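You operate a simulated robot arm through the tools that you are given. There is no shell and no other tool. Be economical: measure what you need, move in short steps, check, and stop when the job is done.

The job below is to be done with a simulated robot arm. You get a single attempt, and the scene is never put back.

Task
Free the hoist stop, switch on and raise the basket to the green band.
Fine: travel knob at fast before it moves.
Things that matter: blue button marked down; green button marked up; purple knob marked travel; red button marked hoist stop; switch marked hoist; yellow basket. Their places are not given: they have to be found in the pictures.

The check looks at the end state, three seconds after you hand in, the way a careful person would. Anything else that was tipped, shoved, dropped, spilled or broken makes it a failure.

Robot
A 7-joint arm with a two-finger parallel gripper, fixed in place. Base frame: the origin is at the foot of the arm, x ahead of it, y to its left, z up. Units: m, degrees, N and s.
With the tool pointing down near the work surface it reaches from about 0.3 to 0.7 m from the base axis. Its first joint turns from -66.0 to 66.0 degrees. Payload 1.57 kg.
The TCP is the grasp point between the finger pads, 0.03 m short of the fingertips. In the tool frame z runs along the fingers and y along their closing line. Largest opening 0.11 m; finger width 0.024, thickness 0.012; the body of the gripper, 0.048 by 0.112 m, starts 0.078 m behind the TCP.
Orientation is that of the tool frame in the base frame, as a unit quaternion [w, x, y, z]. With the fingers straight down and closing along the base's y, the tool's x points along the base's -x, its y along +y and its z along -z.

Tools
- The arm moves only by the tool drive_tool. Its argument "targets" is a list of rows, each a list of 3 entries, a list of its own where there are three numbers: the shift along the base's x, y, z in m, then the turn, a rotation vector about the base's x, y, z in degrees, then the closure in counts, from 0 (fully open) to 255 (shut). In form: [[[x, y, z], [ax, ay, az], claw], ...]. A call has 1 to 20 rows; each row is the pose to reach, as a shift and turn from the pose commanded when the call began. Each row takes 0.2 s and may step no farther than 0.05 m and 8.6 degrees from the row before; otherwise, or with a gripper value out of range, the whole call is refused. Where a pose cannot be reached the arm comes as near as it can. A force on the tool above 60 N (or 10 N above the force at the start of the call, whichever is more), or a blocked arm, ends the call early, and 0.2 s more pass. Each finger travels about 0.108 m/s and halts on what it meets, pressing with about 29 N; the grip force reading is that of the motor and also rises with nothing between the fingers. The clock runs only during rows and for 0.2 s after the last one: add rows that repeat a pose to give the fingers time. The reply holds the time, the measured pose of the TCP, the force on the tool along the base axes, the opening and the grip force, in the units named above and with some noise, with the torque about the TCP (base axes, N m) and any sound that the robot's microphone picked up.
- Cameras (640 x 400 px; columns grow to the right, rows downward): "scene" is fixed at [0.176, -0.389, 1.4305]; the picture's right is [0.76, -0.65, 0.00], its down [-0.27, -0.32, -0.91] and it looks along [0.59, 0.69, -0.42] (base axes); focal length 253 px, centre (320, 200). "wrist" rides on the gripper at [0.07, 0.016, -0.141] in the tool frame; the picture's right is [-0.23, 0.97, 0.00], its down [-0.86, -0.20, -0.48] and it looks along [-0.47, -0.11, 0.88] (tool axes); focal length 222 px, centre (320, 200).
- camera(camera): a new picture of that camera. No time passes.
- measure_at(camera, pixels): for up to 12 pixels [column, row] of the newest picture of that camera ("zoom" is the newest enlarged one), the place [x, y, z] in the base frame of the surface seen there, good to about 0.002 m, but the place of the scene camera against the robot may be out by one fixed shift of up to 0.012 m in any direction. No time passes.
- enlarge(camera, box): a new picture of the part [left, top, right, bottom] of that camera's present view, enlarged. No time passes.
- job_done(): hands the job in; it is judged then, once.

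Work in short steps. Measure before you move; look again where a grasp or a placing could have gone wrong, and mend it. You have 80 turns and 54 pictures in all, those below and enlarged ones among them. Open the gripper and draw the arm clear of the work before you hand the job in, unless the task says otherwise; then end with one line.

The tools are called after ">>>" as name(argument=value, ...) on one line, values as JSON. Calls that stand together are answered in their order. drive_tool: Moves the arm, as the interface text tells. Its arguments: {"type":"object","properties":{"targets":{"type":"array","items":{"type":"array"}}},"required":["targets"]} The other tools are called the same way: camera (camera) takes a picture; measure_at (camera, pixels) gives the place of the surface under pixels of a picture; enlarge (camera, box) takes an enlarged picture of a part of a camera's view; job_done () hands the job in.

At the start:

```text
t: 0.0
tool_pos: [0.3433, -0.0408, 1.3455]
ee_rot: [0.0, 0.0, 1.0, 0.0]
ft_force: [-0.4, -0.6, -0.1]
wrist_torque: [-0.04, 0.01, 0.0]
gripper_width: 0.1102
finger_force: 0.1
```

scene: 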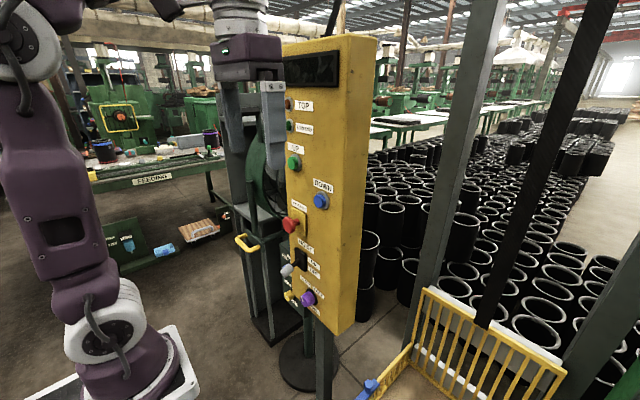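
wrist: 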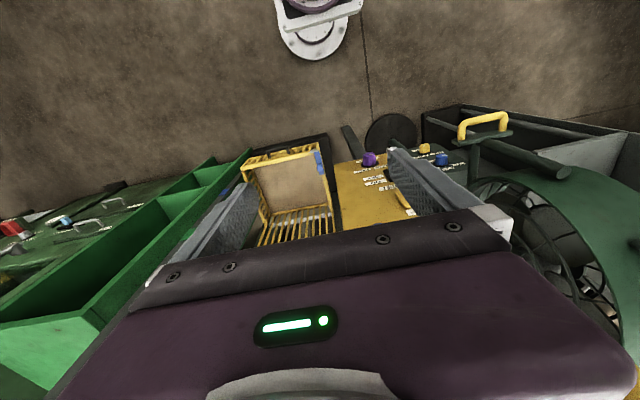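

The yellow panel sits around columns 280-375 and rows 35-330 of the scene picture. I'll enlarge its face to read the labels.

>>> enlarge(camera="scene", box=[260, 200, 380, 330])

>>> enlarge(camera="scene", box=[260, 30, 400, 210])

>>> measure_at(camera="scene", pixels=[[289, 225], [300, 260], [308, 298], [293, 163], [320, 201], [288, 270], [292, 295], [340, 150], [340, 300], [290, 105], [495, 340], [275, 88]])

```text
3.08 times, centred on (320, 265) of scene
```

zoom: 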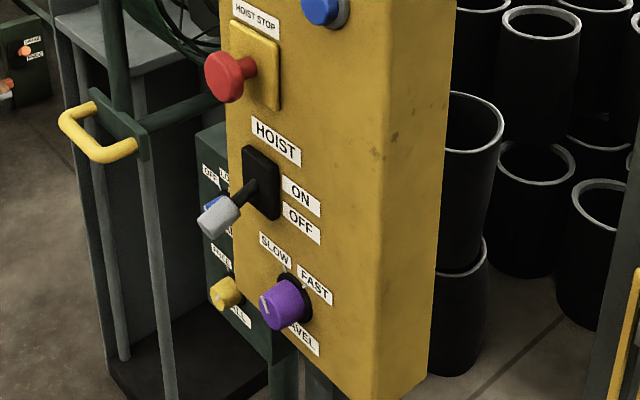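

```text
2.22 times, centred on (330, 120) of scene
```

zoom: 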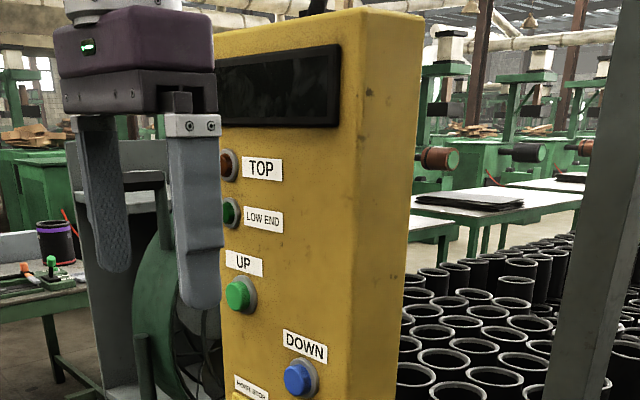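

```text
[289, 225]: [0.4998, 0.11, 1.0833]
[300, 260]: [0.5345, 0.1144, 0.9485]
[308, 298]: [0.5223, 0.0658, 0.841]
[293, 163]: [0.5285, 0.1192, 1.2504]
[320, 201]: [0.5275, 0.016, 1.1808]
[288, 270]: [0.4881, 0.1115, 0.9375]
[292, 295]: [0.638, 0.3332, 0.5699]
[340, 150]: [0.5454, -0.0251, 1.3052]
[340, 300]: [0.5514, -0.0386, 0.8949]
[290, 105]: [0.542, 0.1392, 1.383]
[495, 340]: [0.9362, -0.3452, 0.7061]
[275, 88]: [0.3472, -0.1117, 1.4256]
```

The panel front faces -x at about x = 0.545. Next I look for the basket travel and the green band on the right, and take a closer look at the stop button and knob.

>>> enlarge(camera="scene", box=[340, 0, 640, 400])

>>> enlarge(camera="scene", box=[275, 195, 335, 320])

```text
1.00 times, centred on (490, 200) of scene (not enlarged: the box is as wide or as high as the picture)
```

zoom: 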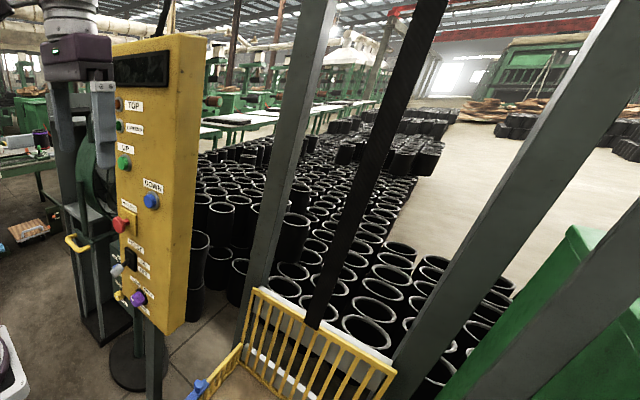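

```text
3.20 times, centred on (305, 258) of scene
```

zoom: 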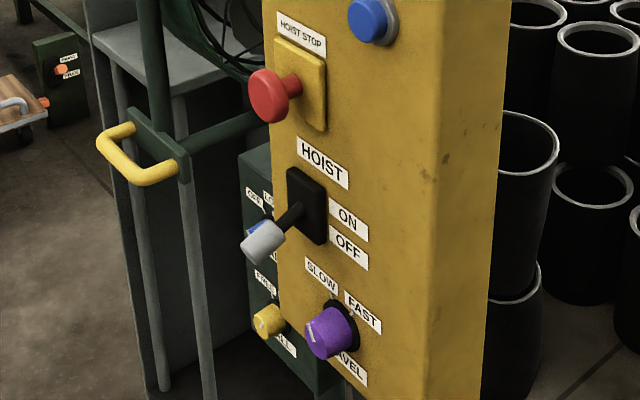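

The knob's line points to SLOW, the stop is a red mushroom head and the hoist lever hangs down at OFF. I turn the tool to point along +x, well clear of the panel.

>>> drive_tool(targets=[[[0, 0, 0], [0, -8.2, 0], 0], [[0, 0, 0], [0, -16.4, 0], 0], [[0, 0, 0], [0, -24.6, 0], 0], [[0, 0, 0], [0, -32.8, 0], 0], [[0, 0, 0], [0, -41, 0], 0], [[0, 0, 0], [0, -49.2, 0], 0], [[0, 0, 0], [0, -57.4, 0], 0], [[0, 0, 0], [0, -65.6, 0], 0], [[0, 0, 0], [0, -73.8, 0], 0], [[0, 0, 0], [0, -82, 0], 0], [[0, 0, 0], [0, -90, 0], 0], [[0, 0, 0], [0, -90, 0], 0]])

>>> camera(camera="scene")

>>> camera(camera="wrist")

```text
t: 2.6
tool_pos: [0.3418, -0.0419, 1.3451]
ee_rot: [0.707, -0.001, 0.707, 0.001]
ft_force: [-0.4, 0.2, -0.5]
wrist_torque: [-0.01, 0.0, 0.0]
gripper_width: 0.1099
finger_force: 0.1
```

```text
47 pictures are left
```

scene: 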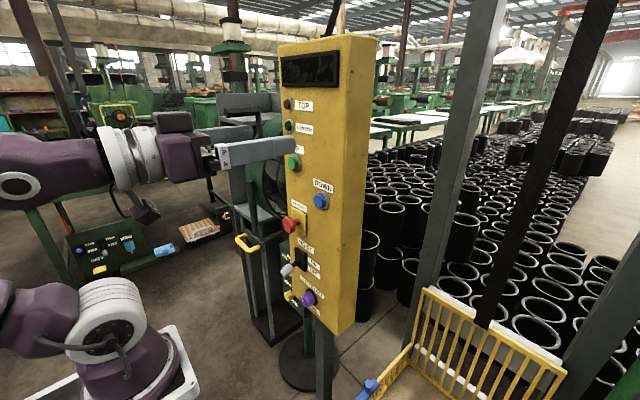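

```text
46 pictures are left
```

wrist: 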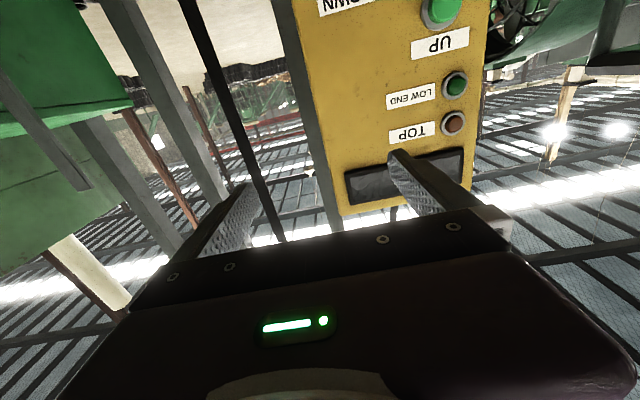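

The tool now points along +x and the wrist view is upside down. I keep x at 0.34 and move in front of the red stop button at about y 0.11, z 1.08.

>>> drive_tool(targets=[[[0, 0.025, -0.04], [0, 0, 0], 0], [[0, 0.05, -0.08], [0, 0, 0], 0], [[0, 0.075, -0.12], [0, 0, 0], 0], [[0, 0.1, -0.16], [0, 0, 0], 0], [[0, 0.125, -0.2], [0, 0, 0], 0], [[0, 0.14, -0.24], [0, 0, 0], 0], [[0, 0.15, -0.264], [0, 0, 0], 0], [[0, 0.15, -0.264], [0, 0, 0], 0]])

>>> camera(camera="scene")

>>> camera(camera="wrist")

```text
t: 4.4
tool_pos: [0.337, 0.1561, 1.2253]
ee_rot: [0.706, 0.003, 0.708, 0.001]
ft_force: [1.1, -0.1, -1.2]
wrist_torque: [0.01, -0.09, -0.04]
gripper_width: 0.1099
finger_force: 0.0
out of reach, approached as far as the arm can: row 1, 2, 3, 4, 5, 6, 7, 8
```

```text
45 pictures are left
```

scene: 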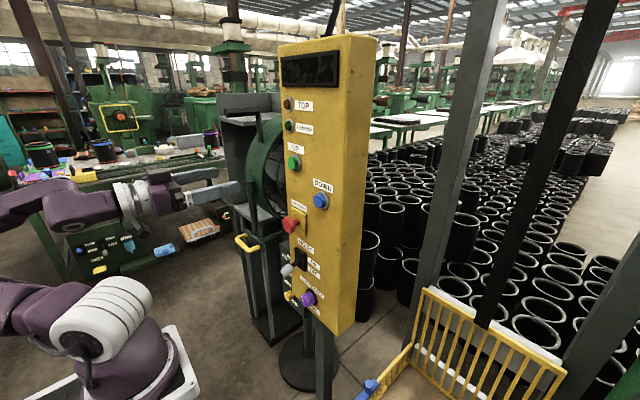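

```text
44 pictures are left
```

wrist: 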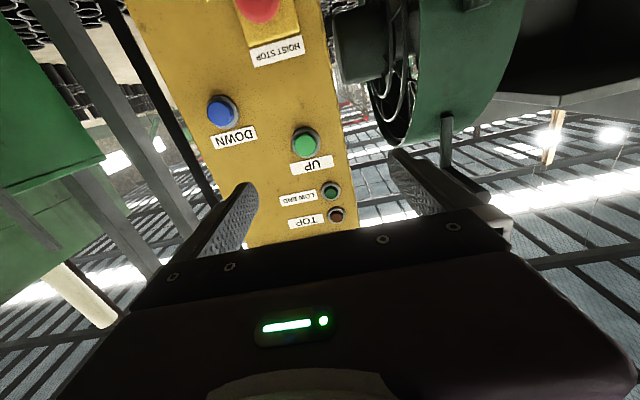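

It was out of reach because the arm is folded too tight at x 0.34. I shift forward 0.05 m and see which pose the rows count from.

>>> drive_tool(targets=[[[0.03, 0, 0], [0, 0, 0], 0], [[0.05, 0, 0], [0, 0, 0], 0], [[0.05, 0, 0], [0, 0, 0], 0]])

```text
t: 5.2
tool_pos: [0.3888, 0.1553, 1.2267]
ee_rot: [0.707, 0.001, 0.708, -0.001]
ft_force: [0.1, 1.7, -0.4]
wrist_torque: [-0.02, -0.03, 0.02]
gripper_width: 0.1101
finger_force: 0.0
out of reach, approached as far as the arm can: row 1
```

The rows count from the reached pose. I go on to about (0.42, 0.11, 1.083).

>>> drive_tool(targets=[[[0.03, -0.02, -0.02], [0, 0, 0], 0], [[0.03, -0.045, -0.05], [0, 0, 0], 0], [[0.03, -0.045, -0.09], [0, 0, 0], 0], [[0.03, -0.045, -0.12], [0, 0, 0], 0], [[0.03, -0.045, -0.144], [0, 0, 0], 0], [[0.03, -0.045, -0.144], [0, 0, 0], 0]])

>>> camera(camera="wrist")

>>> camera(camera="scene")

```text
t: 6.6
tool_pos: [0.4437, 0.2019, 1.1334]
ee_rot: [0.706, 0.0, 0.708, 0.0]
ft_force: [-0.4, -0.8, 0.0]
wrist_torque: [0.0, -0.01, 0.0]
gripper_width: 0.1101
finger_force: 0.2
out of reach, approached as far as the arm can: row 1, 2, 3, 4, 5, 6
```

```text
43 pictures are left
```

wrist: 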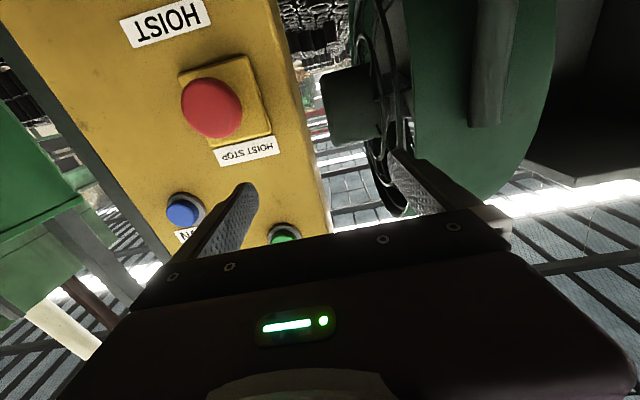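

```text
42 pictures are left
```

scene: 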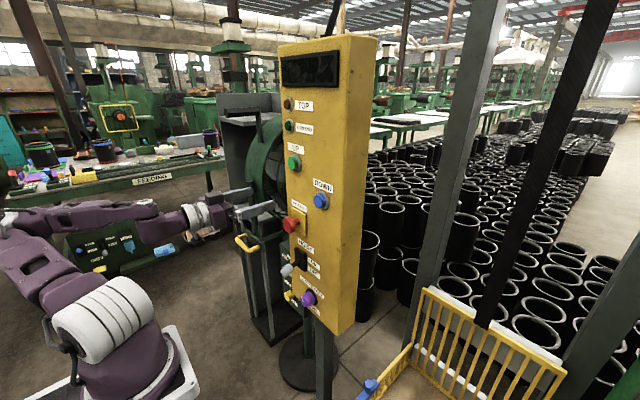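

At low heights the horizontal tool drives the arm to a folding limit. I measure some points on the arm to understand its geometry.

>>> measure_at(camera="scene", pixels=[[120, 320], [125, 375], [60, 245], [30, 222], [100, 218], [150, 215], [185, 215], [215, 210], [170, 350], [220, 397]])

>>> measure_at(camera="wrist", pixels=[[212, 105], [255, 100], [185, 210], [285, 235], [180, 75], [265, 60]])

```text
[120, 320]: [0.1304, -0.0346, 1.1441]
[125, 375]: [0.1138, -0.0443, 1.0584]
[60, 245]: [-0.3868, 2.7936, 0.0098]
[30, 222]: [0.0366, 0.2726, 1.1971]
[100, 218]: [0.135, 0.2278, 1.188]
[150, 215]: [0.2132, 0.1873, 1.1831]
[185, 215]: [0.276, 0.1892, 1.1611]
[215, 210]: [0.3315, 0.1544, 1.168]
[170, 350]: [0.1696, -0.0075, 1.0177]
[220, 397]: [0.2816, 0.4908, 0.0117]
```

```text
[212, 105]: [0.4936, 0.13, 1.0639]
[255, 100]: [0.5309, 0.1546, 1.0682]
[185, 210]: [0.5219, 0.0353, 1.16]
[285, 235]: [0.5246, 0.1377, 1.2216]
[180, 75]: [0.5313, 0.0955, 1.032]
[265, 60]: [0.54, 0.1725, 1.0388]
```

The arm's foot stands around z 1.0, so the lower controls have to be approached from above with a tilted tool. I back off and tilt the tool 50° down from horizontal.

>>> drive_tool(targets=[[[-0.02, -0.02, 0.03], [0, 8.3, 0], 0], [[-0.04, -0.04, 0.06], [0, 16.6, 0], 0], [[-0.05, -0.06, 0.08], [0, 25, 0], 0], [[-0.05, -0.08, 0.08], [0, 33.3, 0], 0], [[-0.05, -0.1, 0.07], [0, 41.6, 0], 0], [[-0.05, -0.12, 0.05], [0, 50, 0], 0], [[-0.05, -0.13, 0.02], [0, 50, 0], 0], [[-0.05, -0.13, 0.02], [0, 50, 0], 0]])

>>> camera(camera="wrist")

```text
t: 8.4
tool_pos: [0.3915, 0.0708, 1.1558]
ee_rot: [0.342, 0.0, 0.94, 0.0]
ft_force: [-0.1, 0.5, -0.4]
wrist_torque: [-0.05, 0.0, 0.0]
gripper_width: 0.1099
finger_force: 0.0
```

```text
41 pictures are left
```

wrist: 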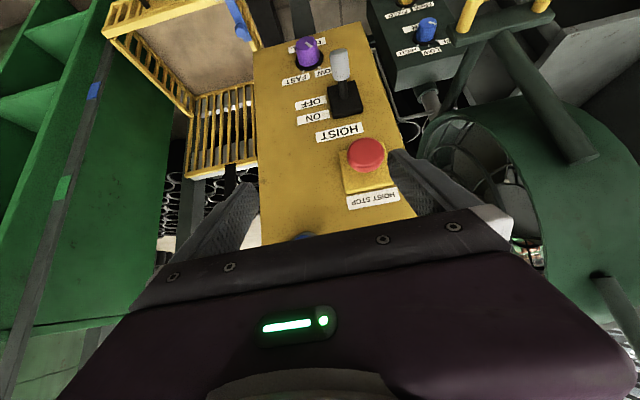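

This view is good: a green band at (62,188) and a blue band at (93,90) on the post, and the panel controls are all visible. I measure them and enlarge the controls.

>>> measure_at(camera="wrist", pixels=[[62, 188], [93, 90], [307, 52], [341, 65], [366, 155], [345, 100], [238, 20], [190, 20], [220, 130], [290, 150], [370, 120], [300, 75]])

>>> enlarge(camera="wrist", box=[260, 20, 420, 220])

>>> enlarge(camera="wrist", box=[20, 0, 260, 220])

```text
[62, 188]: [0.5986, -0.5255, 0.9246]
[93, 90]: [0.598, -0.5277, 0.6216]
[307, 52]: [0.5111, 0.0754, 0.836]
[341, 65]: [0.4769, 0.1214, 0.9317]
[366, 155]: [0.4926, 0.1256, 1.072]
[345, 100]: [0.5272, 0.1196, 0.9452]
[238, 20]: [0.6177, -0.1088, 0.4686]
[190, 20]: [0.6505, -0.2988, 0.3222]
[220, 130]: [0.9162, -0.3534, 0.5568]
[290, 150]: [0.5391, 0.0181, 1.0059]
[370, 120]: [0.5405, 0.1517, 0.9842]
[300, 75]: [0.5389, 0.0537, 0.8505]
```

```text
2.00 times, centred on (340, 120) of wrist
```

zoom: 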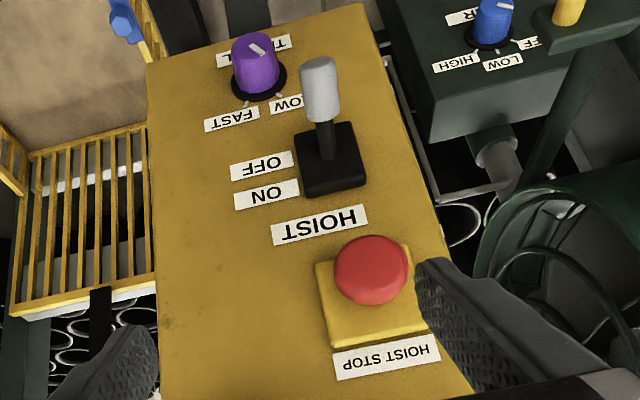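

```text
1.82 times, centred on (140, 110) of wrist
```

zoom: 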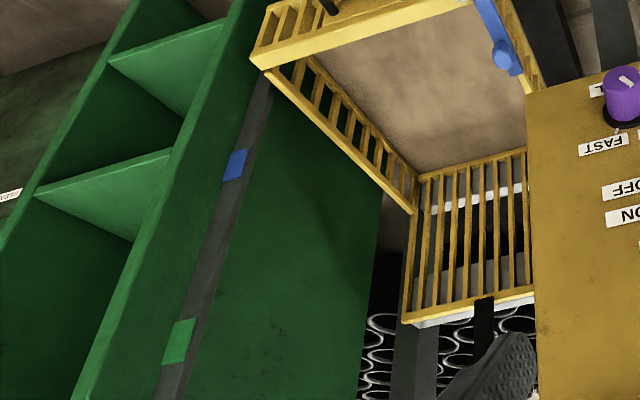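

Green band is on the post at z about 0.925. The knob's line is on the SLOW side, so FAST needs a turn of + about x. I measure the knob face, ticks and lever more finely.

>>> enlarge(camera="wrist", box=[280, 25, 370, 115])

>>> measure_at(camera="wrist", pixels=[[307.5, 44], [297, 45], [317, 43], [305, 71], [319, 72], [340, 50], [341, 60], [341, 82], [343, 93], [330, 88], [366, 140], [360, 175]])

```text
4.44 times, centred on (325, 70) of wrist
```

zoom: 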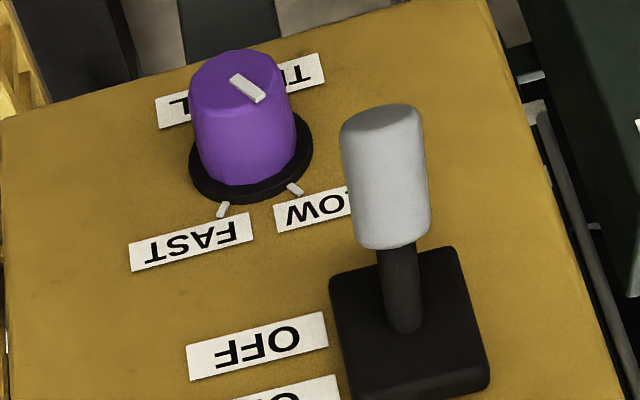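

```text
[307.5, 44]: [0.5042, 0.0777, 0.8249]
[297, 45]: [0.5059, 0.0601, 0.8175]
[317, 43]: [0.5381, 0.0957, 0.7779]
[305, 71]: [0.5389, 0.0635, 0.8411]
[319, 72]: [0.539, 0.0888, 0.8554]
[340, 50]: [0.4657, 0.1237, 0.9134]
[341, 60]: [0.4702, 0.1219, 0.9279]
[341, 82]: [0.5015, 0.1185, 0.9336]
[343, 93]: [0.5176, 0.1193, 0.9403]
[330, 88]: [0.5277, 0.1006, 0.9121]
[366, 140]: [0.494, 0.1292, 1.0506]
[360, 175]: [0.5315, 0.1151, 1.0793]
```

I measure points on this enlarged view: pointer ends, ticks, knob edges and lever.

>>> measure_at(camera="zoom", pixels=[[236, 79], [259, 98], [223, 209], [295, 189], [193, 100], [290, 85], [240, 55], [245, 112], [194, 180], [310, 145], [380, 120], [400, 300]])

```text
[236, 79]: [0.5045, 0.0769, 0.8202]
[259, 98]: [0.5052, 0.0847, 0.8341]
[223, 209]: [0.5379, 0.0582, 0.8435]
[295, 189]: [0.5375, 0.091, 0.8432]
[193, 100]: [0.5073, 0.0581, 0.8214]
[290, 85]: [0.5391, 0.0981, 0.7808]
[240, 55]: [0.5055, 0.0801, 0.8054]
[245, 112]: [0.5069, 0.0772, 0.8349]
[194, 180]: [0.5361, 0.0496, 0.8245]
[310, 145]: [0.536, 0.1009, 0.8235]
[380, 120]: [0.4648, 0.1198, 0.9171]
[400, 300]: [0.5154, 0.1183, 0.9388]
```

Knob centre is (0.505–0.538, 0.076, 0.82), its line 30° to the left, with ticks at ±35°. The lever is in the way of the knob for now, so I do the stop first: I move in around the red head at about (0.493, 0.127, 1.066).

>>> drive_tool(targets=[[[0.03, 0.03, -0.01], [0, 0, 0], 0], [[0.055, 0.056, -0.024], [0, 0, 0], 0], [[0.055, 0.056, -0.024], [0, 0, 0], 80]])

>>> enlarge(camera="wrist", box=[220, 40, 460, 240])

```text
t: 9.2
tool_pos: [0.4478, 0.1277, 1.1293]
ee_rot: [0.342, -0.001, 0.94, 0.0]
ft_force: [-0.6, -0.4, 0.0]
wrist_torque: [-0.01, -0.03, 0.0]
gripper_width: 0.0756
finger_force: 0.1
```

```text
2.00 times, centred on (340, 140) of wrist
```

zoom: 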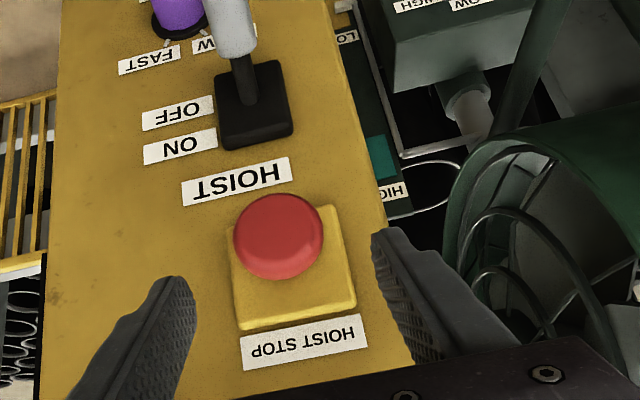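

The fingers straddle the head, and no arrows are visible on it. I measure the head's edges.

>>> measure_at(camera="zoom", pixels=[[240, 237], [316, 230], [278, 200], [280, 240], [283, 270], [245, 310], [340, 215], [345, 300]])

```text
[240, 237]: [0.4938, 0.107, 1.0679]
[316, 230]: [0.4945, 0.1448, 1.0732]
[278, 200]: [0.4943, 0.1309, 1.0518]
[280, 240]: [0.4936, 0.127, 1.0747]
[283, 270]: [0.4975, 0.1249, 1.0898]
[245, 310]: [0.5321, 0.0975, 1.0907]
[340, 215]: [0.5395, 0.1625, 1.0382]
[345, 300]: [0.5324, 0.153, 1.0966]
```

The head centre is (0.494, 0.126, 1.071) with radius about 0.02. I go in along the tool axis and close on it.

>>> drive_tool(targets=[[[0.016, -0.002, -0.018], [0, 0, 0], 80], [[0.032, -0.002, -0.036], [0, 0, 0], 80], [[0.048, -0.002, -0.053], [0, 0, 0], 80], [[0.048, -0.002, -0.053], [0, 0, 0], 150], [[0.048, -0.002, -0.053], [0, 0, 0], 200], [[0.048, -0.002, -0.053], [0, 0, 0], 200]])

>>> enlarge(camera="wrist", box=[220, 40, 460, 240])

```text
t: 10.6
tool_pos: [0.4945, 0.1254, 1.0779]
ee_rot: [0.342, 0.001, 0.94, 0.0]
ft_force: [-0.4, 4.6, -2.3]
wrist_torque: [0.06, -0.21, 0.1]
gripper_width: 0.0468
finger_force: 44.8
```

```text
2.00 times, centred on (340, 140) of wrist
```

zoom: 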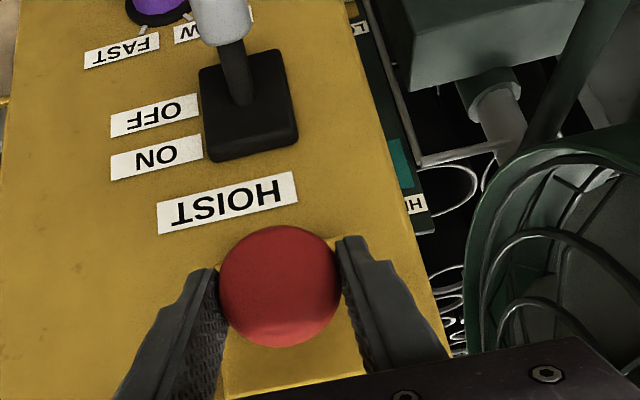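

It is gripped, with an opening of 0.047. I try a clockwise twist about the button axis and watch the torque and any sound.

>>> drive_tool(targets=[[[0, -0.001, 0], [8, 0, 0], 200], [[0, -0.002, 0], [16, 0, 0], 200], [[0, -0.002, -0.001], [24, 0, 0], 200], [[0, -0.003, -0.001], [32, 0, 0], 200], [[0, -0.004, -0.001], [40, 0, 0], 200]])

>>> enlarge(camera="wrist", box=[220, 40, 460, 240])

```text
t: 11.8
tool_pos: [0.4936, 0.1181, 1.0749]
ee_rot: [0.32, 0.121, 0.884, 0.318]
ft_force: [-0.5, -26.1, -14.6]
wrist_torque: [-0.93, 0.01, -0.33]
gripper_width: 0.0466
finger_force: 44.7
```

```text
2.00 times, centred on (340, 140) of wrist
```

zoom: 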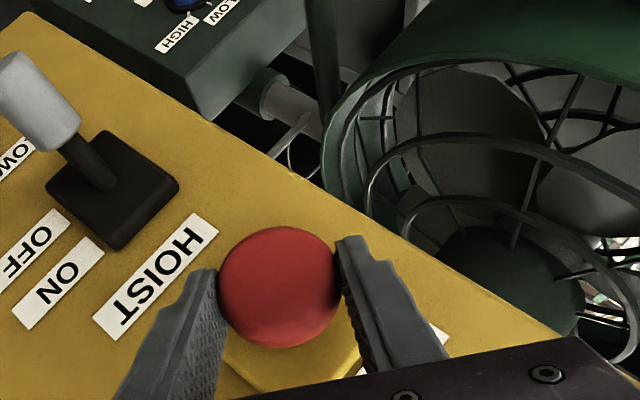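

No sound came, and the lateral force grew to 26 N. I check whether the head has moved out from the panel.

>>> measure_at(camera="zoom", pixels=[[280, 270], [280, 245], [280, 300], [230, 260], [330, 260], [250, 380]])

```text
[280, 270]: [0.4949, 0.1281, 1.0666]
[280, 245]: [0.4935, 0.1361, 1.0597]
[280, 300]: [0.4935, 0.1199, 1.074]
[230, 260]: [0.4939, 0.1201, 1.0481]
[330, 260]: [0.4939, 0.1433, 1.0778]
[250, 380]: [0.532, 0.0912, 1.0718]
```

The head is still at x 0.494 and its pivot is nearer z 1.066, so I correct the lateral offset and twist further, up to about 64°.

>>> drive_tool(targets=[[[0, -0.0045, -0.001], [0, 0, 0], 200], [[0, -0.0055, -0.002], [8, 0, 0], 200], [[0, -0.0065, -0.003], [16, 0, 0], 200], [[0, -0.007, -0.0045], [24, 0, 0], 200], [[0, -0.007, -0.0045], [24, 0, 0], 200]])

>>> enlarge(camera="wrist", box=[220, 40, 460, 240])

```text
t: 13.0
tool_pos: [0.4947, 0.114, 1.0719]
ee_rot: [0.289, 0.183, 0.798, 0.496]
ft_force: [-0.3, -12.4, -22.4]
wrist_torque: [-0.52, -0.2, -0.05]
gripper_width: 0.0467
finger_force: 45.2
```

```text
2.00 times, centred on (340, 140) of wrist
```

zoom: 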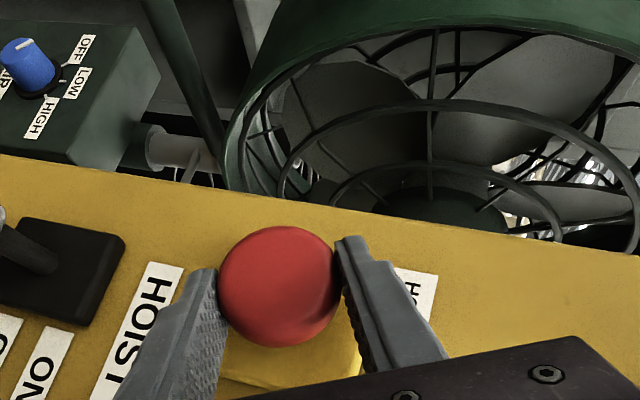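

There is no change with the twist. I try pulling straight out along -x in small steps.

>>> drive_tool(targets=[[[-0.004, 0, 0], [0, 0, 0], 220], [[-0.008, 0, 0], [0, 0, 0], 220], [[-0.012, 0, 0], [0, 0, 0], 220], [[-0.016, 0, 0], [0, 0, 0], 220]])

>>> enlarge(camera="wrist", box=[220, 40, 460, 240])

```text
t: 14.0
tool_pos: [0.48, 0.1154, 1.0708]
ee_rot: [0.29, 0.182, 0.798, 0.496]
ft_force: [14.4, -9.8, -30.6]
wrist_torque: [-0.27, 0.44, 0.42]
gripper_width: 0.0465
finger_force: 45.0
heard: click
```

```text
2.00 times, centred on (340, 140) of wrist
```

zoom: 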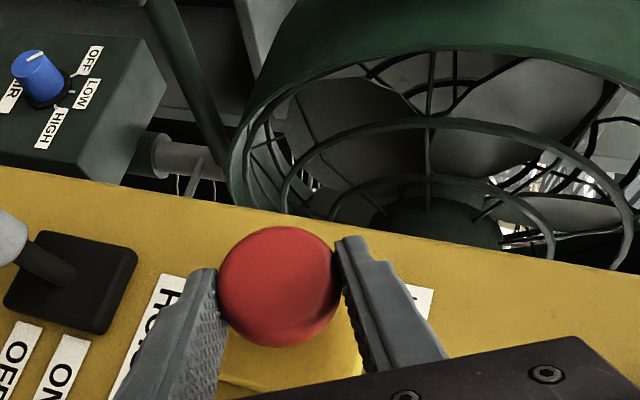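

A click: pulling it freed the stop. I open and back off along the tool axis, then unroll the tool.

>>> drive_tool(targets=[[[0, 0, 0], [0, 0, 0], 60], [[0, 0, 0], [0, 0, 0], 60], [[-0.016, -0.017, 0.0085], [0, 0, 0], 60], [[-0.032, -0.034, 0.017], [0, 0, 0], 60], [[-0.051, -0.055, 0.027], [0, 0, 0], 60], [[-0.05, -0.05, 0.035], [-8, 0, 0], 60], [[-0.05, -0.04, 0.04], [-16, 0, 0], 60], [[-0.05, -0.03, 0.045], [-24, 0, 0], 60], [[-0.05, -0.02, 0.05], [-32, 0, 0], 60], [[-0.05, -0.01, 0.05], [-40, 0, 0], 60], [[-0.05, 0, 0.05], [-48, 0, 0], 60], [[-0.05, 0.005, 0.05], [-56, 0, 0], 60], [[-0.05, 0.01, 0.05], [-64, 0, 0], 60], [[-0.05, 0.01, 0.05], [-64, 0, 0], 60]])

>>> camera(camera="wrist")

```text
t: 17.0
tool_pos: [0.4287, 0.1256, 1.122]
ee_rot: [0.343, -0.001, 0.94, 0.0]
ft_force: [-0.2, 0.7, 0.7]
wrist_torque: [0.01, 0.02, -0.03]
gripper_width: 0.0842
finger_force: 0.1
out of reach, approached as far as the arm can: row 11
```

```text
32 pictures are left
```

wrist: 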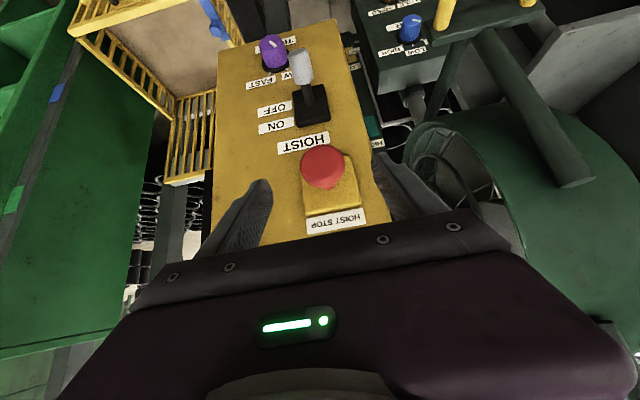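

The red head stands out now. Next is the lever: I descend in front of it at x 0.43, then move in to straddle its tip at (0.47, 0.12, 0.92).

>>> drive_tool(targets=[[[0, -0.003, -0.045], [0, 0, 0], 90], [[0, -0.005, -0.09], [0, 0, 0], 90], [[0, -0.005, -0.137], [0, 0, 0], 90], [[0, -0.005, -0.137], [0, 0, 0], 90]])

>>> enlarge(camera="wrist", box=[220, 40, 460, 240])

```text
t: 18.0
tool_pos: [0.3758, 0.1361, 1.0495]
ee_rot: [0.342, 0.0, 0.94, 0.0]
ft_force: [0.4, -0.1, 0.4]
wrist_torque: [-0.01, 0.0, -0.03]
gripper_width: 0.0714
finger_force: 0.0
out of reach, approached as far as the arm can: row 1, 2, 3, 4
```

```text
2.00 times, centred on (340, 140) of wrist
```

zoom: 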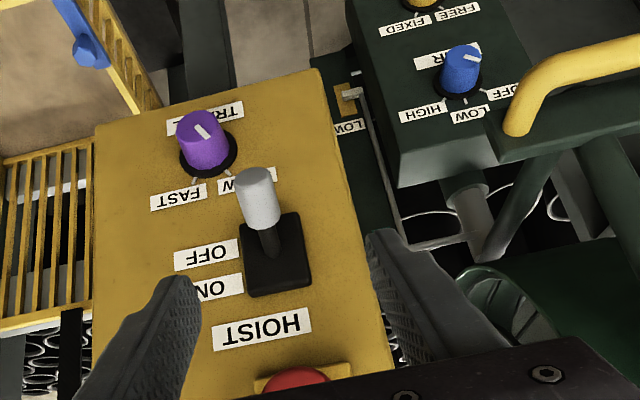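

At this tilt the arm cannot reach that low. I make it 10° steeper and test a pose just in front of the lever.

>>> drive_tool(targets=[[[0.03, -0.005, 0], [0, 5, 0], 90], [[0.05, -0.01, -0.02], [0, 10, 0], 90], [[0.06, -0.016, -0.05], [0, 10, 0], 90], [[0.068, -0.016, -0.08], [0, 10, 0], 90], [[0.068, -0.016, -0.08], [0, 10, 0], 90]])

>>> camera(camera="scene")

```text
t: 19.2
tool_pos: [0.3792, 0.1218, 1.0571]
ee_rot: [0.258, 0.0, 0.966, 0.0]
ft_force: [0.0, -0.6, -0.4]
wrist_torque: [-0.01, 0.0, 0.02]
gripper_width: 0.0712
finger_force: 0.0
out of reach, approached as far as the arm can: row 1, 2, 3, 4, 5
```

```text
30 pictures are left
```

scene: 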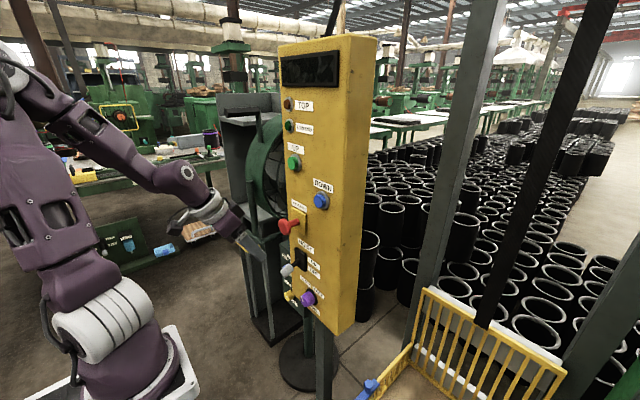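

The arm seems stuck at a joint limit. I go back up and forward to a known good area, and then make the tool steeper there.

>>> drive_tool(targets=[[[0.01, 0, 0.04], [0, 0, 0], 90], [[0.03, 0, 0.08], [0, 0, 0], 90], [[0.05, 0, 0.09], [0, 5, 0], 90], [[0.055, 0, 0.09], [0, 10, 0], 90], [[0.055, 0, 0.09], [0, 10, 0], 90]])

```text
t: 20.4
tool_pos: [0.4337, 0.1215, 1.15]
ee_rot: [0.174, 0.001, 0.985, -0.001]
ft_force: [0.6, -0.2, 0.0]
wrist_torque: [0.01, 0.0, -0.03]
gripper_width: 0.0713
finger_force: 0.1
```

The tool is now 20° from vertical. I descend straight in stages.

>>> drive_tool(targets=[[[0, 0, -0.04], [0, 0, 0], 90], [[0, 0, -0.08], [0, 0, 0], 90], [[0, 0, -0.12], [0, 0, 0], 90], [[0, 0, -0.15], [0, 0, 0], 90], [[0, 0, -0.15], [0, 0, 0], 90]])

```text
t: 21.6
tool_pos: [0.4341, 0.1218, 1.0012]
ee_rot: [0.173, 0.0, 0.985, 0.0]
ft_force: [0.3, 0.2, -0.1]
wrist_torque: [-0.02, 0.0, -0.02]
gripper_width: 0.0713
finger_force: 0.0
```

That is reachable. I continue down a bit, then look.

>>> drive_tool(targets=[[[0, 0, -0.025], [0, 0, 0], 90], [[0.004, 0, -0.05], [0, 0, 0], 90], [[0.004, 0, -0.05], [0, 0, 0], 90]])

>>> camera(camera="wrist")

>>> enlarge(camera="scene", box=[200, 160, 360, 320])

```text
t: 22.4
tool_pos: [0.4395, 0.1218, 0.9524]
ee_rot: [0.174, 0.0, 0.985, 0.0]
ft_force: [-0.5, 0.5, -0.9]
wrist_torque: [-0.01, 0.01, 0.0]
gripper_width: 0.071
finger_force: 0.1
```

```text
29 pictures are left
```

wrist: 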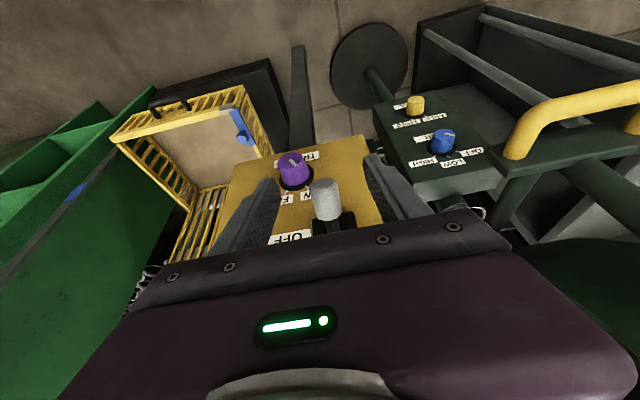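

```text
2.50 times, centred on (280, 240) of scene
```

zoom: 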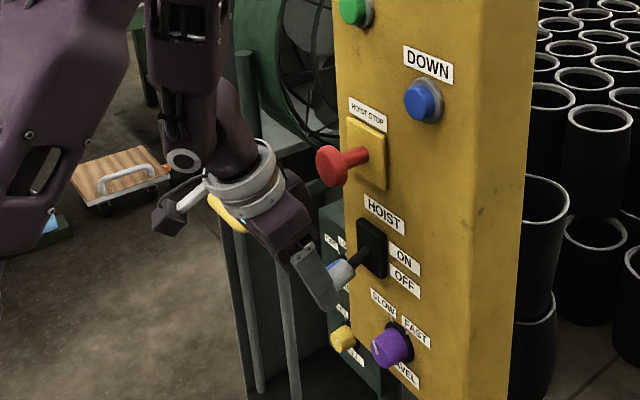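

The lever handle lies between the fingers. I move in to (0.464, 0.121, 0.935) and close.

>>> drive_tool(targets=[[[0.012, -0.001, -0.01], [0, 0, 0], 90], [[0.024, -0.001, -0.018], [0, 0, 0], 90], [[0.024, -0.001, -0.018], [0, 0, 0], 160], [[0.024, -0.001, -0.018], [0, 0, 0], 225], [[0.024, -0.001, -0.018], [0, 0, 0], 225]])

>>> enlarge(camera="scene", box=[200, 160, 360, 320])

```text
t: 23.6
tool_pos: [0.4645, 0.1199, 0.9336]
ee_rot: [0.174, 0.001, 0.985, 0.0]
ft_force: [1.2, -3.2, -2.0]
wrist_torque: [-0.07, 0.12, -0.07]
gripper_width: 0.0259
finger_force: 37.1
```

```text
2.50 times, centred on (280, 240) of scene
```

zoom: 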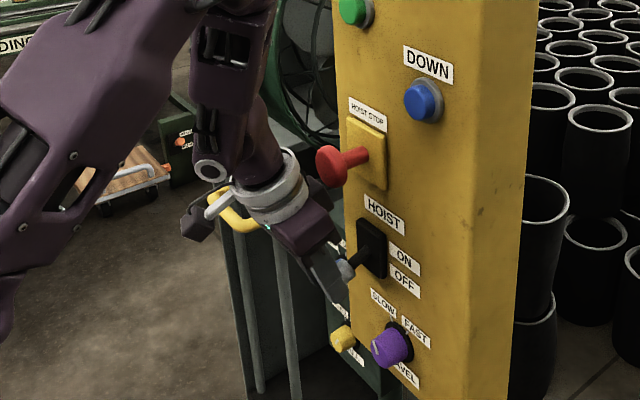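

The lever is gripped at 0.026. I lift in an arc with a slight outward bow and tilt the tool back a little, to keep clear of the red head.

>>> drive_tool(targets=[[[-0.003, 0, 0.01], [0, -2, 0], 225], [[-0.005, 0, 0.02], [0, -4, 0], 225], [[-0.006, 0, 0.03], [0, -6, 0], 225], [[-0.005, 0, 0.04], [0, -8, 0], 225], [[-0.003, 0, 0.05], [0, -10, 0], 225]])

>>> enlarge(camera="scene", box=[200, 160, 360, 320])

```text
t: 24.8
tool_pos: [0.4611, 0.1206, 0.985]
ee_rot: [0.258, 0.001, 0.966, 0.0]
ft_force: [-0.1, -12.0, -6.8]
wrist_torque: [-0.31, 0.38, -0.03]
gripper_width: 0.0252
finger_force: 29.6
heard: click
```

```text
2.50 times, centred on (280, 240) of scene
```

zoom: 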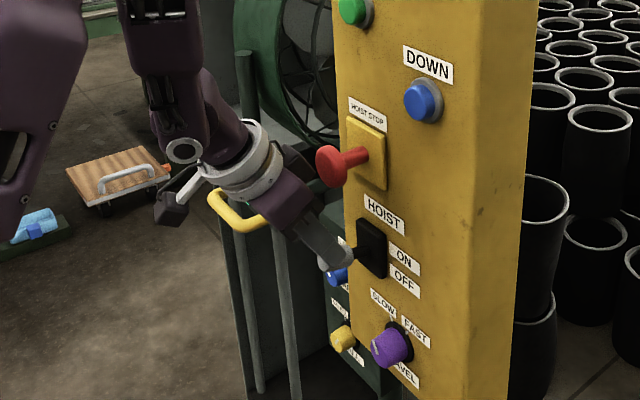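

A click was heard. I open and back out along -x and up a little, then inspect the lever.

>>> drive_tool(targets=[[[0, 0, 0], [0, 0, 0], 120], [[0, 0, 0], [0, 0, 0], 120], [[-0.015, 0, 0.015], [0, 0, 0], 120], [[-0.03, 0, 0.045], [0, 0, 0], 120], [[-0.035, 0, 0.075], [0, 0, 0], 120], [[-0.035, 0, 0.075], [0, 0, 0], 120]])

>>> enlarge(camera="scene", box=[200, 160, 360, 320])

>>> enlarge(camera="wrist", box=[220, 40, 460, 240])

```text
t: 26.2
tool_pos: [0.4328, 0.119, 1.0498]
ee_rot: [0.258, 0.0, 0.966, 0.001]
ft_force: [0.3, -0.1, 0.0]
wrist_torque: [-0.02, 0.02, 0.0]
gripper_width: 0.058
finger_force: 0.1
out of reach, approached as far as the arm can: row 5, 6
```

```text
2.50 times, centred on (280, 240) of scene
```

zoom: 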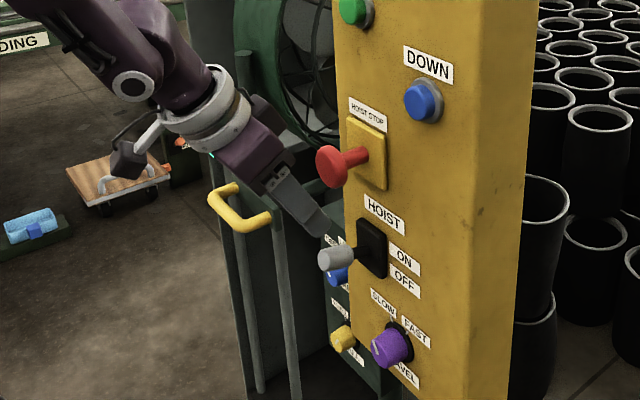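

```text
2.00 times, centred on (340, 140) of wrist
```

zoom: 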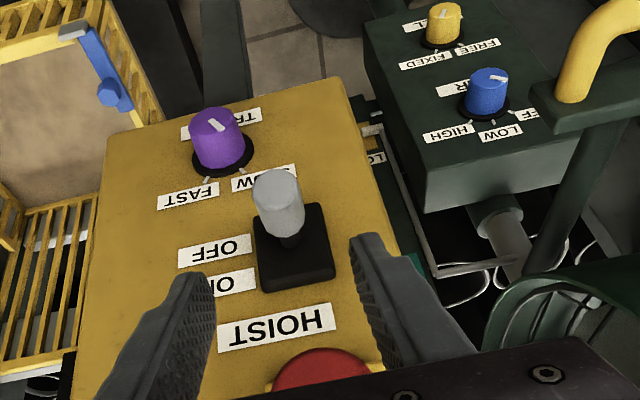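

I measure the lever tip and its base to see whether it is fully up.

>>> measure_at(camera="zoom", pixels=[[273, 180], [285, 215], [290, 242], [255, 215], [325, 205], [265, 290], [333, 270], [200, 245], [240, 285]])

```text
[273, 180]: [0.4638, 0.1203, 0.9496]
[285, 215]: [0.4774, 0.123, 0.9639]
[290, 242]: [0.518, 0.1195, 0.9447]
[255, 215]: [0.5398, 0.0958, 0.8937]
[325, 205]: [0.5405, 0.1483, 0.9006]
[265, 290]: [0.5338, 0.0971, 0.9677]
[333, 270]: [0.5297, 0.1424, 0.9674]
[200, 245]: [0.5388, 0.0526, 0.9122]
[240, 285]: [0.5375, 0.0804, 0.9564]
```

The lever tip rose from z 0.915 to about 0.955, tilting up against a base centre of 0.937, so it is ON. For the knob I go in steep and rolled towards -y to stay clear of the lever. First I shift sideways.

>>> drive_tool(targets=[[[0, -0.03, 0.01], [0, 4, 0], 120], [[0, -0.06, 0.01], [0, 8, 0], 120], [[0.005, -0.1, 0.01], [0, 10, 0], 120], [[0.005, -0.1, 0.01], [0, 10, 0], 120]])

>>> drive_tool(targets=[[[0.01, 0.01, -0.03], [7, 0, 0], 120], [[0.02, 0.015, -0.07], [14, 0, 0], 120], [[0.03, 0.02, -0.11], [20, 0, 0], 120], [[0.038, 0.027, -0.15], [20, 0, 0], 120], [[0.038, 0.027, -0.15], [20, 0, 0], 120]])

>>> camera(camera="wrist")

```text
t: 27.2
tool_pos: [0.4371, 0.0166, 1.0593]
ee_rot: [0.173, 0.0, 0.985, 0.0]
ft_force: [0.4, -0.3, -0.2]
wrist_torque: [-0.03, -0.01, 0.02]
gripper_width: 0.0579
finger_force: 0.0
```

```text
t: 28.4
tool_pos: [0.4764, 0.0433, 0.9079]
ee_rot: [0.171, 0.03, 0.97, 0.171]
ft_force: [0.0, -0.2, -1.1]
wrist_torque: [0.01, 0.01, 0.03]
gripper_width: 0.0583
finger_force: 0.2
```

```text
23 pictures are left
```

wrist: 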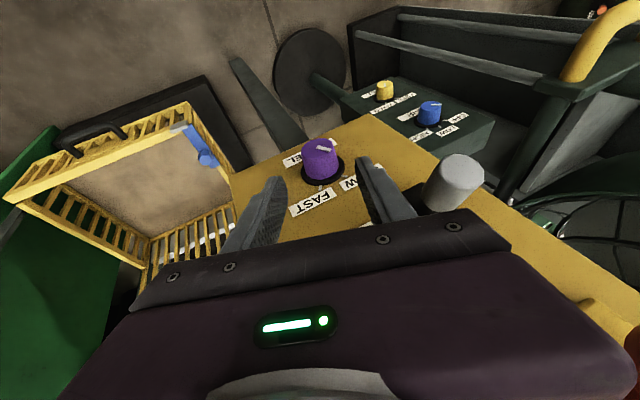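

The knob is between the fingers at (321,160). I measure its face to fix the centre before moving in.

>>> measure_at(camera="wrist", pixels=[[320, 145], [308, 150], [332, 146], [320, 160], [322, 175], [304, 172], [340, 168], [455, 170], [440, 185]])

```text
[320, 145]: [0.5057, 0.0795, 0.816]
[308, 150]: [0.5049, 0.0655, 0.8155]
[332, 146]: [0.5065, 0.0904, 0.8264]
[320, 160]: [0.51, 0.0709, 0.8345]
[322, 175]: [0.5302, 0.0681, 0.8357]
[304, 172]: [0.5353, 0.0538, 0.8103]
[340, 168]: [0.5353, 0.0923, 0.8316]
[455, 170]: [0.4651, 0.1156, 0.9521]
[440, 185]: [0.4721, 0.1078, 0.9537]
```

The alignment along the tool axis is right. I move in to (0.507, 0.0733, 0.829) and close on the knob.

>>> drive_tool(targets=[[[0.008, 0.0075, -0.02], [0, 0, 0], 120], [[0.016, 0.015, -0.04], [0, 0, 0], 120], [[0.0235, 0.0225, -0.06], [0, 0, 0], 120], [[0.0306, 0.03, -0.079], [0, 0, 0], 120], [[0.0306, 0.03, -0.079], [0, 0, 0], 180], [[0.0306, 0.03, -0.079], [0, 0, 0], 210], [[0.0306, 0.03, -0.079], [0, 0, 0], 210]])

>>> camera(camera="wrist")

```text
t: 30.0
tool_pos: [0.5066, 0.0704, 0.8278]
ee_rot: [0.17, 0.034, 0.97, 0.168]
ft_force: [6.1, -31.3, -22.9]
wrist_torque: [-0.56, -0.23, -0.96]
gripper_width: 0.0391
finger_force: 44.4
```

```text
22 pictures are left
```

wrist: 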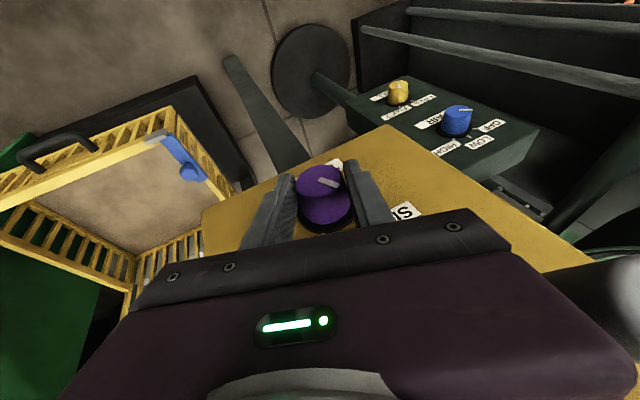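

It is gripped at 0.039, with some sideways load from a centring error of about 3 mm. I correct the pivot and turn clockwise by 48°.

>>> drive_tool(targets=[[[0, -0.0041, -0.0017], [8, 0, 0], 210], [[0, -0.0052, -0.0024], [16, 0, 0], 210], [[0, -0.0062, -0.0032], [24, 0, 0], 210], [[0, -0.0071, -0.0042], [32, 0, 0], 210], [[0, -0.0078, -0.0053], [40, 0, 0], 210], [[0, -0.0084, -0.0064], [48, 0, 0], 210]])

>>> camera(camera="wrist")

```text
t: 31.4
tool_pos: [0.507, 0.0624, 0.8201]
ee_rot: [0.142, 0.101, 0.819, 0.547]
ft_force: [-11.0, -28.1, -20.2]
wrist_torque: [-0.4, 0.17, -1.32]
gripper_width: 0.0394
finger_force: 44.3
```

```text
21 pictures are left
```

wrist: 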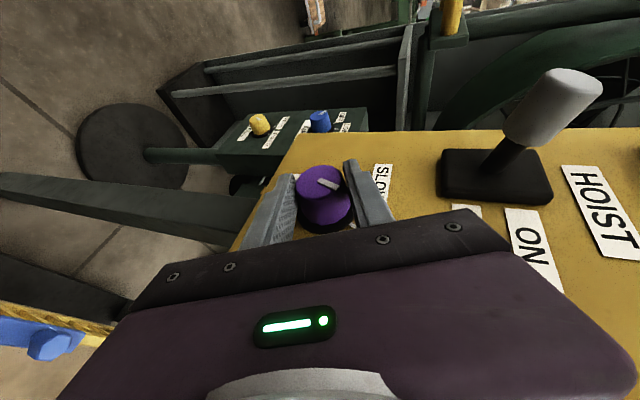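

The pointer turned with the gripper, so it is now roughly 15° right of vertical. I continue by 20° more.

>>> drive_tool(targets=[[[0, -0.003, -0.003], [7, 0, 0], 210], [[0, -0.0033, -0.004], [14, 0, 0], 210], [[0, -0.0035, -0.005], [20, 0, 0], 210], [[0, -0.0035, -0.005], [20, 0, 0], 210]])

>>> camera(camera="wrist")

```text
t: 32.4
tool_pos: [0.5055, 0.0627, 0.8169]
ee_rot: [0.123, 0.122, 0.711, 0.682]
ft_force: [2.0, 1.0, -34.4]
wrist_torque: [-0.68, 0.58, -0.19]
gripper_width: 0.0392
finger_force: 44.2
```

```text
20 pictures are left
```

wrist: 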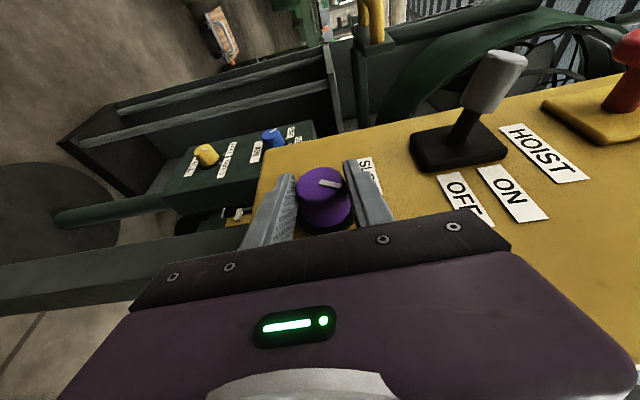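

I measure the pointer's ends on the knob face.

>>> enlarge(camera="wrist", box=[270, 140, 400, 240])

>>> measure_at(camera="wrist", pixels=[[321, 183], [339, 184], [305, 185], [343, 183], [324, 198], [320, 170]])

```text
4.00 times, centred on (335, 190) of wrist
```

zoom: 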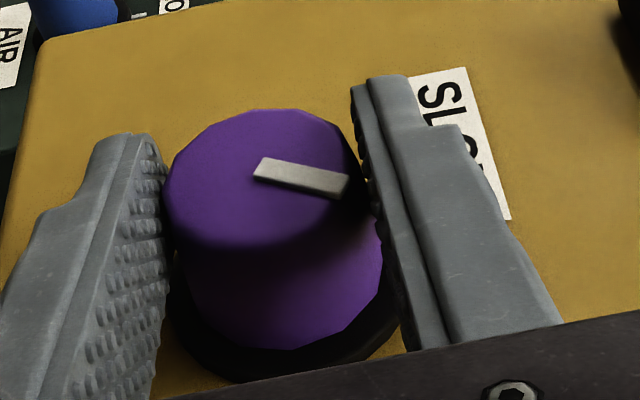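

```text
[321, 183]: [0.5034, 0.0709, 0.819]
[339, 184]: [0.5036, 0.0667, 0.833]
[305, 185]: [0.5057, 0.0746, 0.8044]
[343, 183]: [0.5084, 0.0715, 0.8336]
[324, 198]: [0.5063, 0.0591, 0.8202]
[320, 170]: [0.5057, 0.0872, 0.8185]
```

>>> measure_at(camera="zoom", pixels=[[264, 169], [338, 187], [300, 178], [170, 185], [355, 170], [262, 112], [255, 245]])

```text
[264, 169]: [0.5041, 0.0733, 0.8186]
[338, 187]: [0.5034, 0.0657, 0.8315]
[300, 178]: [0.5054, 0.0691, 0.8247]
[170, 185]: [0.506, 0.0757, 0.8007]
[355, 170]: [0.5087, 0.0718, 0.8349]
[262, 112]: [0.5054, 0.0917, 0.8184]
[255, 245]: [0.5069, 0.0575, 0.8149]
```

The pointer is at -30.5° compared with +29° at the start, mirroring the ticks, so it is at FAST. I open and retreat along the tool axis.

>>> drive_tool(targets=[[[0, 0, 0], [0, 0, 0], 140], [[0, 0, 0], [0, 0, 0], 120], [[-0.01, -0.026, 0.001], [0, 0, 0], 120], [[-0.02, -0.053, 0.002], [0, 0, 0], 120], [[-0.035, -0.08, 0.01], [0, 0, 0], 120], [[-0.05, -0.09, 0.03], [-8, 0, 0], 120], [[-0.06, -0.09, 0.06], [-16, 0, 0], 120], [[-0.07, -0.09, 0.09], [-24, 0, 0], 120], [[-0.07, -0.09, 0.12], [-32, 0, 0], 120], [[-0.07, -0.09, 0.15], [-40, 0, 0], 120], [[-0.07, -0.09, 0.18], [-48, 0, 0], 120], [[-0.07, -0.09, 0.21], [-56, 0, 0], 120], [[-0.07, -0.08, 0.24], [-64, 0, 0], 120], [[-0.07, -0.07, 0.26], [-72, 0, 0], 120], [[-0.07, -0.06, 0.28], [-80, 0, 0], 120], [[-0.07, -0.05, 0.3], [-88, 0, 0], 120], [[-0.07, -0.05, 0.3], [-88, 0, 0], 120]])

>>> camera(camera="wrist")

>>> enlarge(camera="scene", box=[260, 180, 380, 330])

```text
t: 36.0
tool_pos: [0.4403, 0.0072, 1.102]
ee_rot: [0.168, 0.006, 0.985, 0.038]
ft_force: [-0.9, 0.2, 1.0]
wrist_torque: [-0.02, -0.01, 0.04]
gripper_width: 0.0581
finger_force: 0.0
out of reach, approached as far as the arm can: row 16, 17
```

```text
18 pictures are left
```

wrist: 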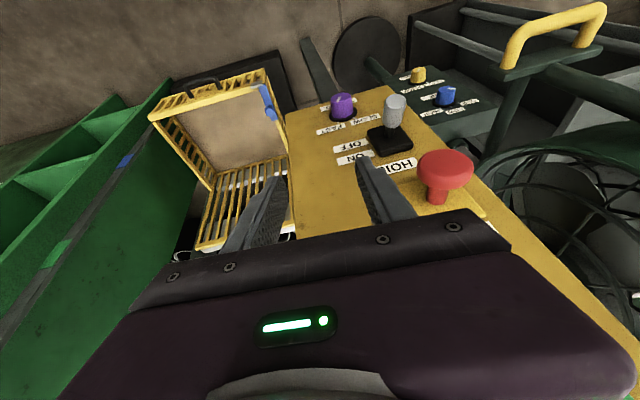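

```text
2.67 times, centred on (320, 255) of scene
```

zoom: 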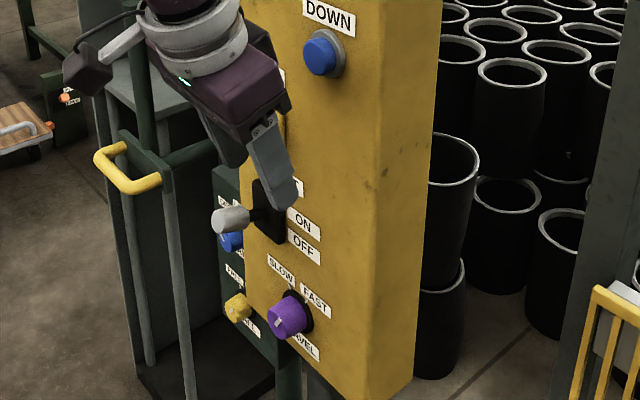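

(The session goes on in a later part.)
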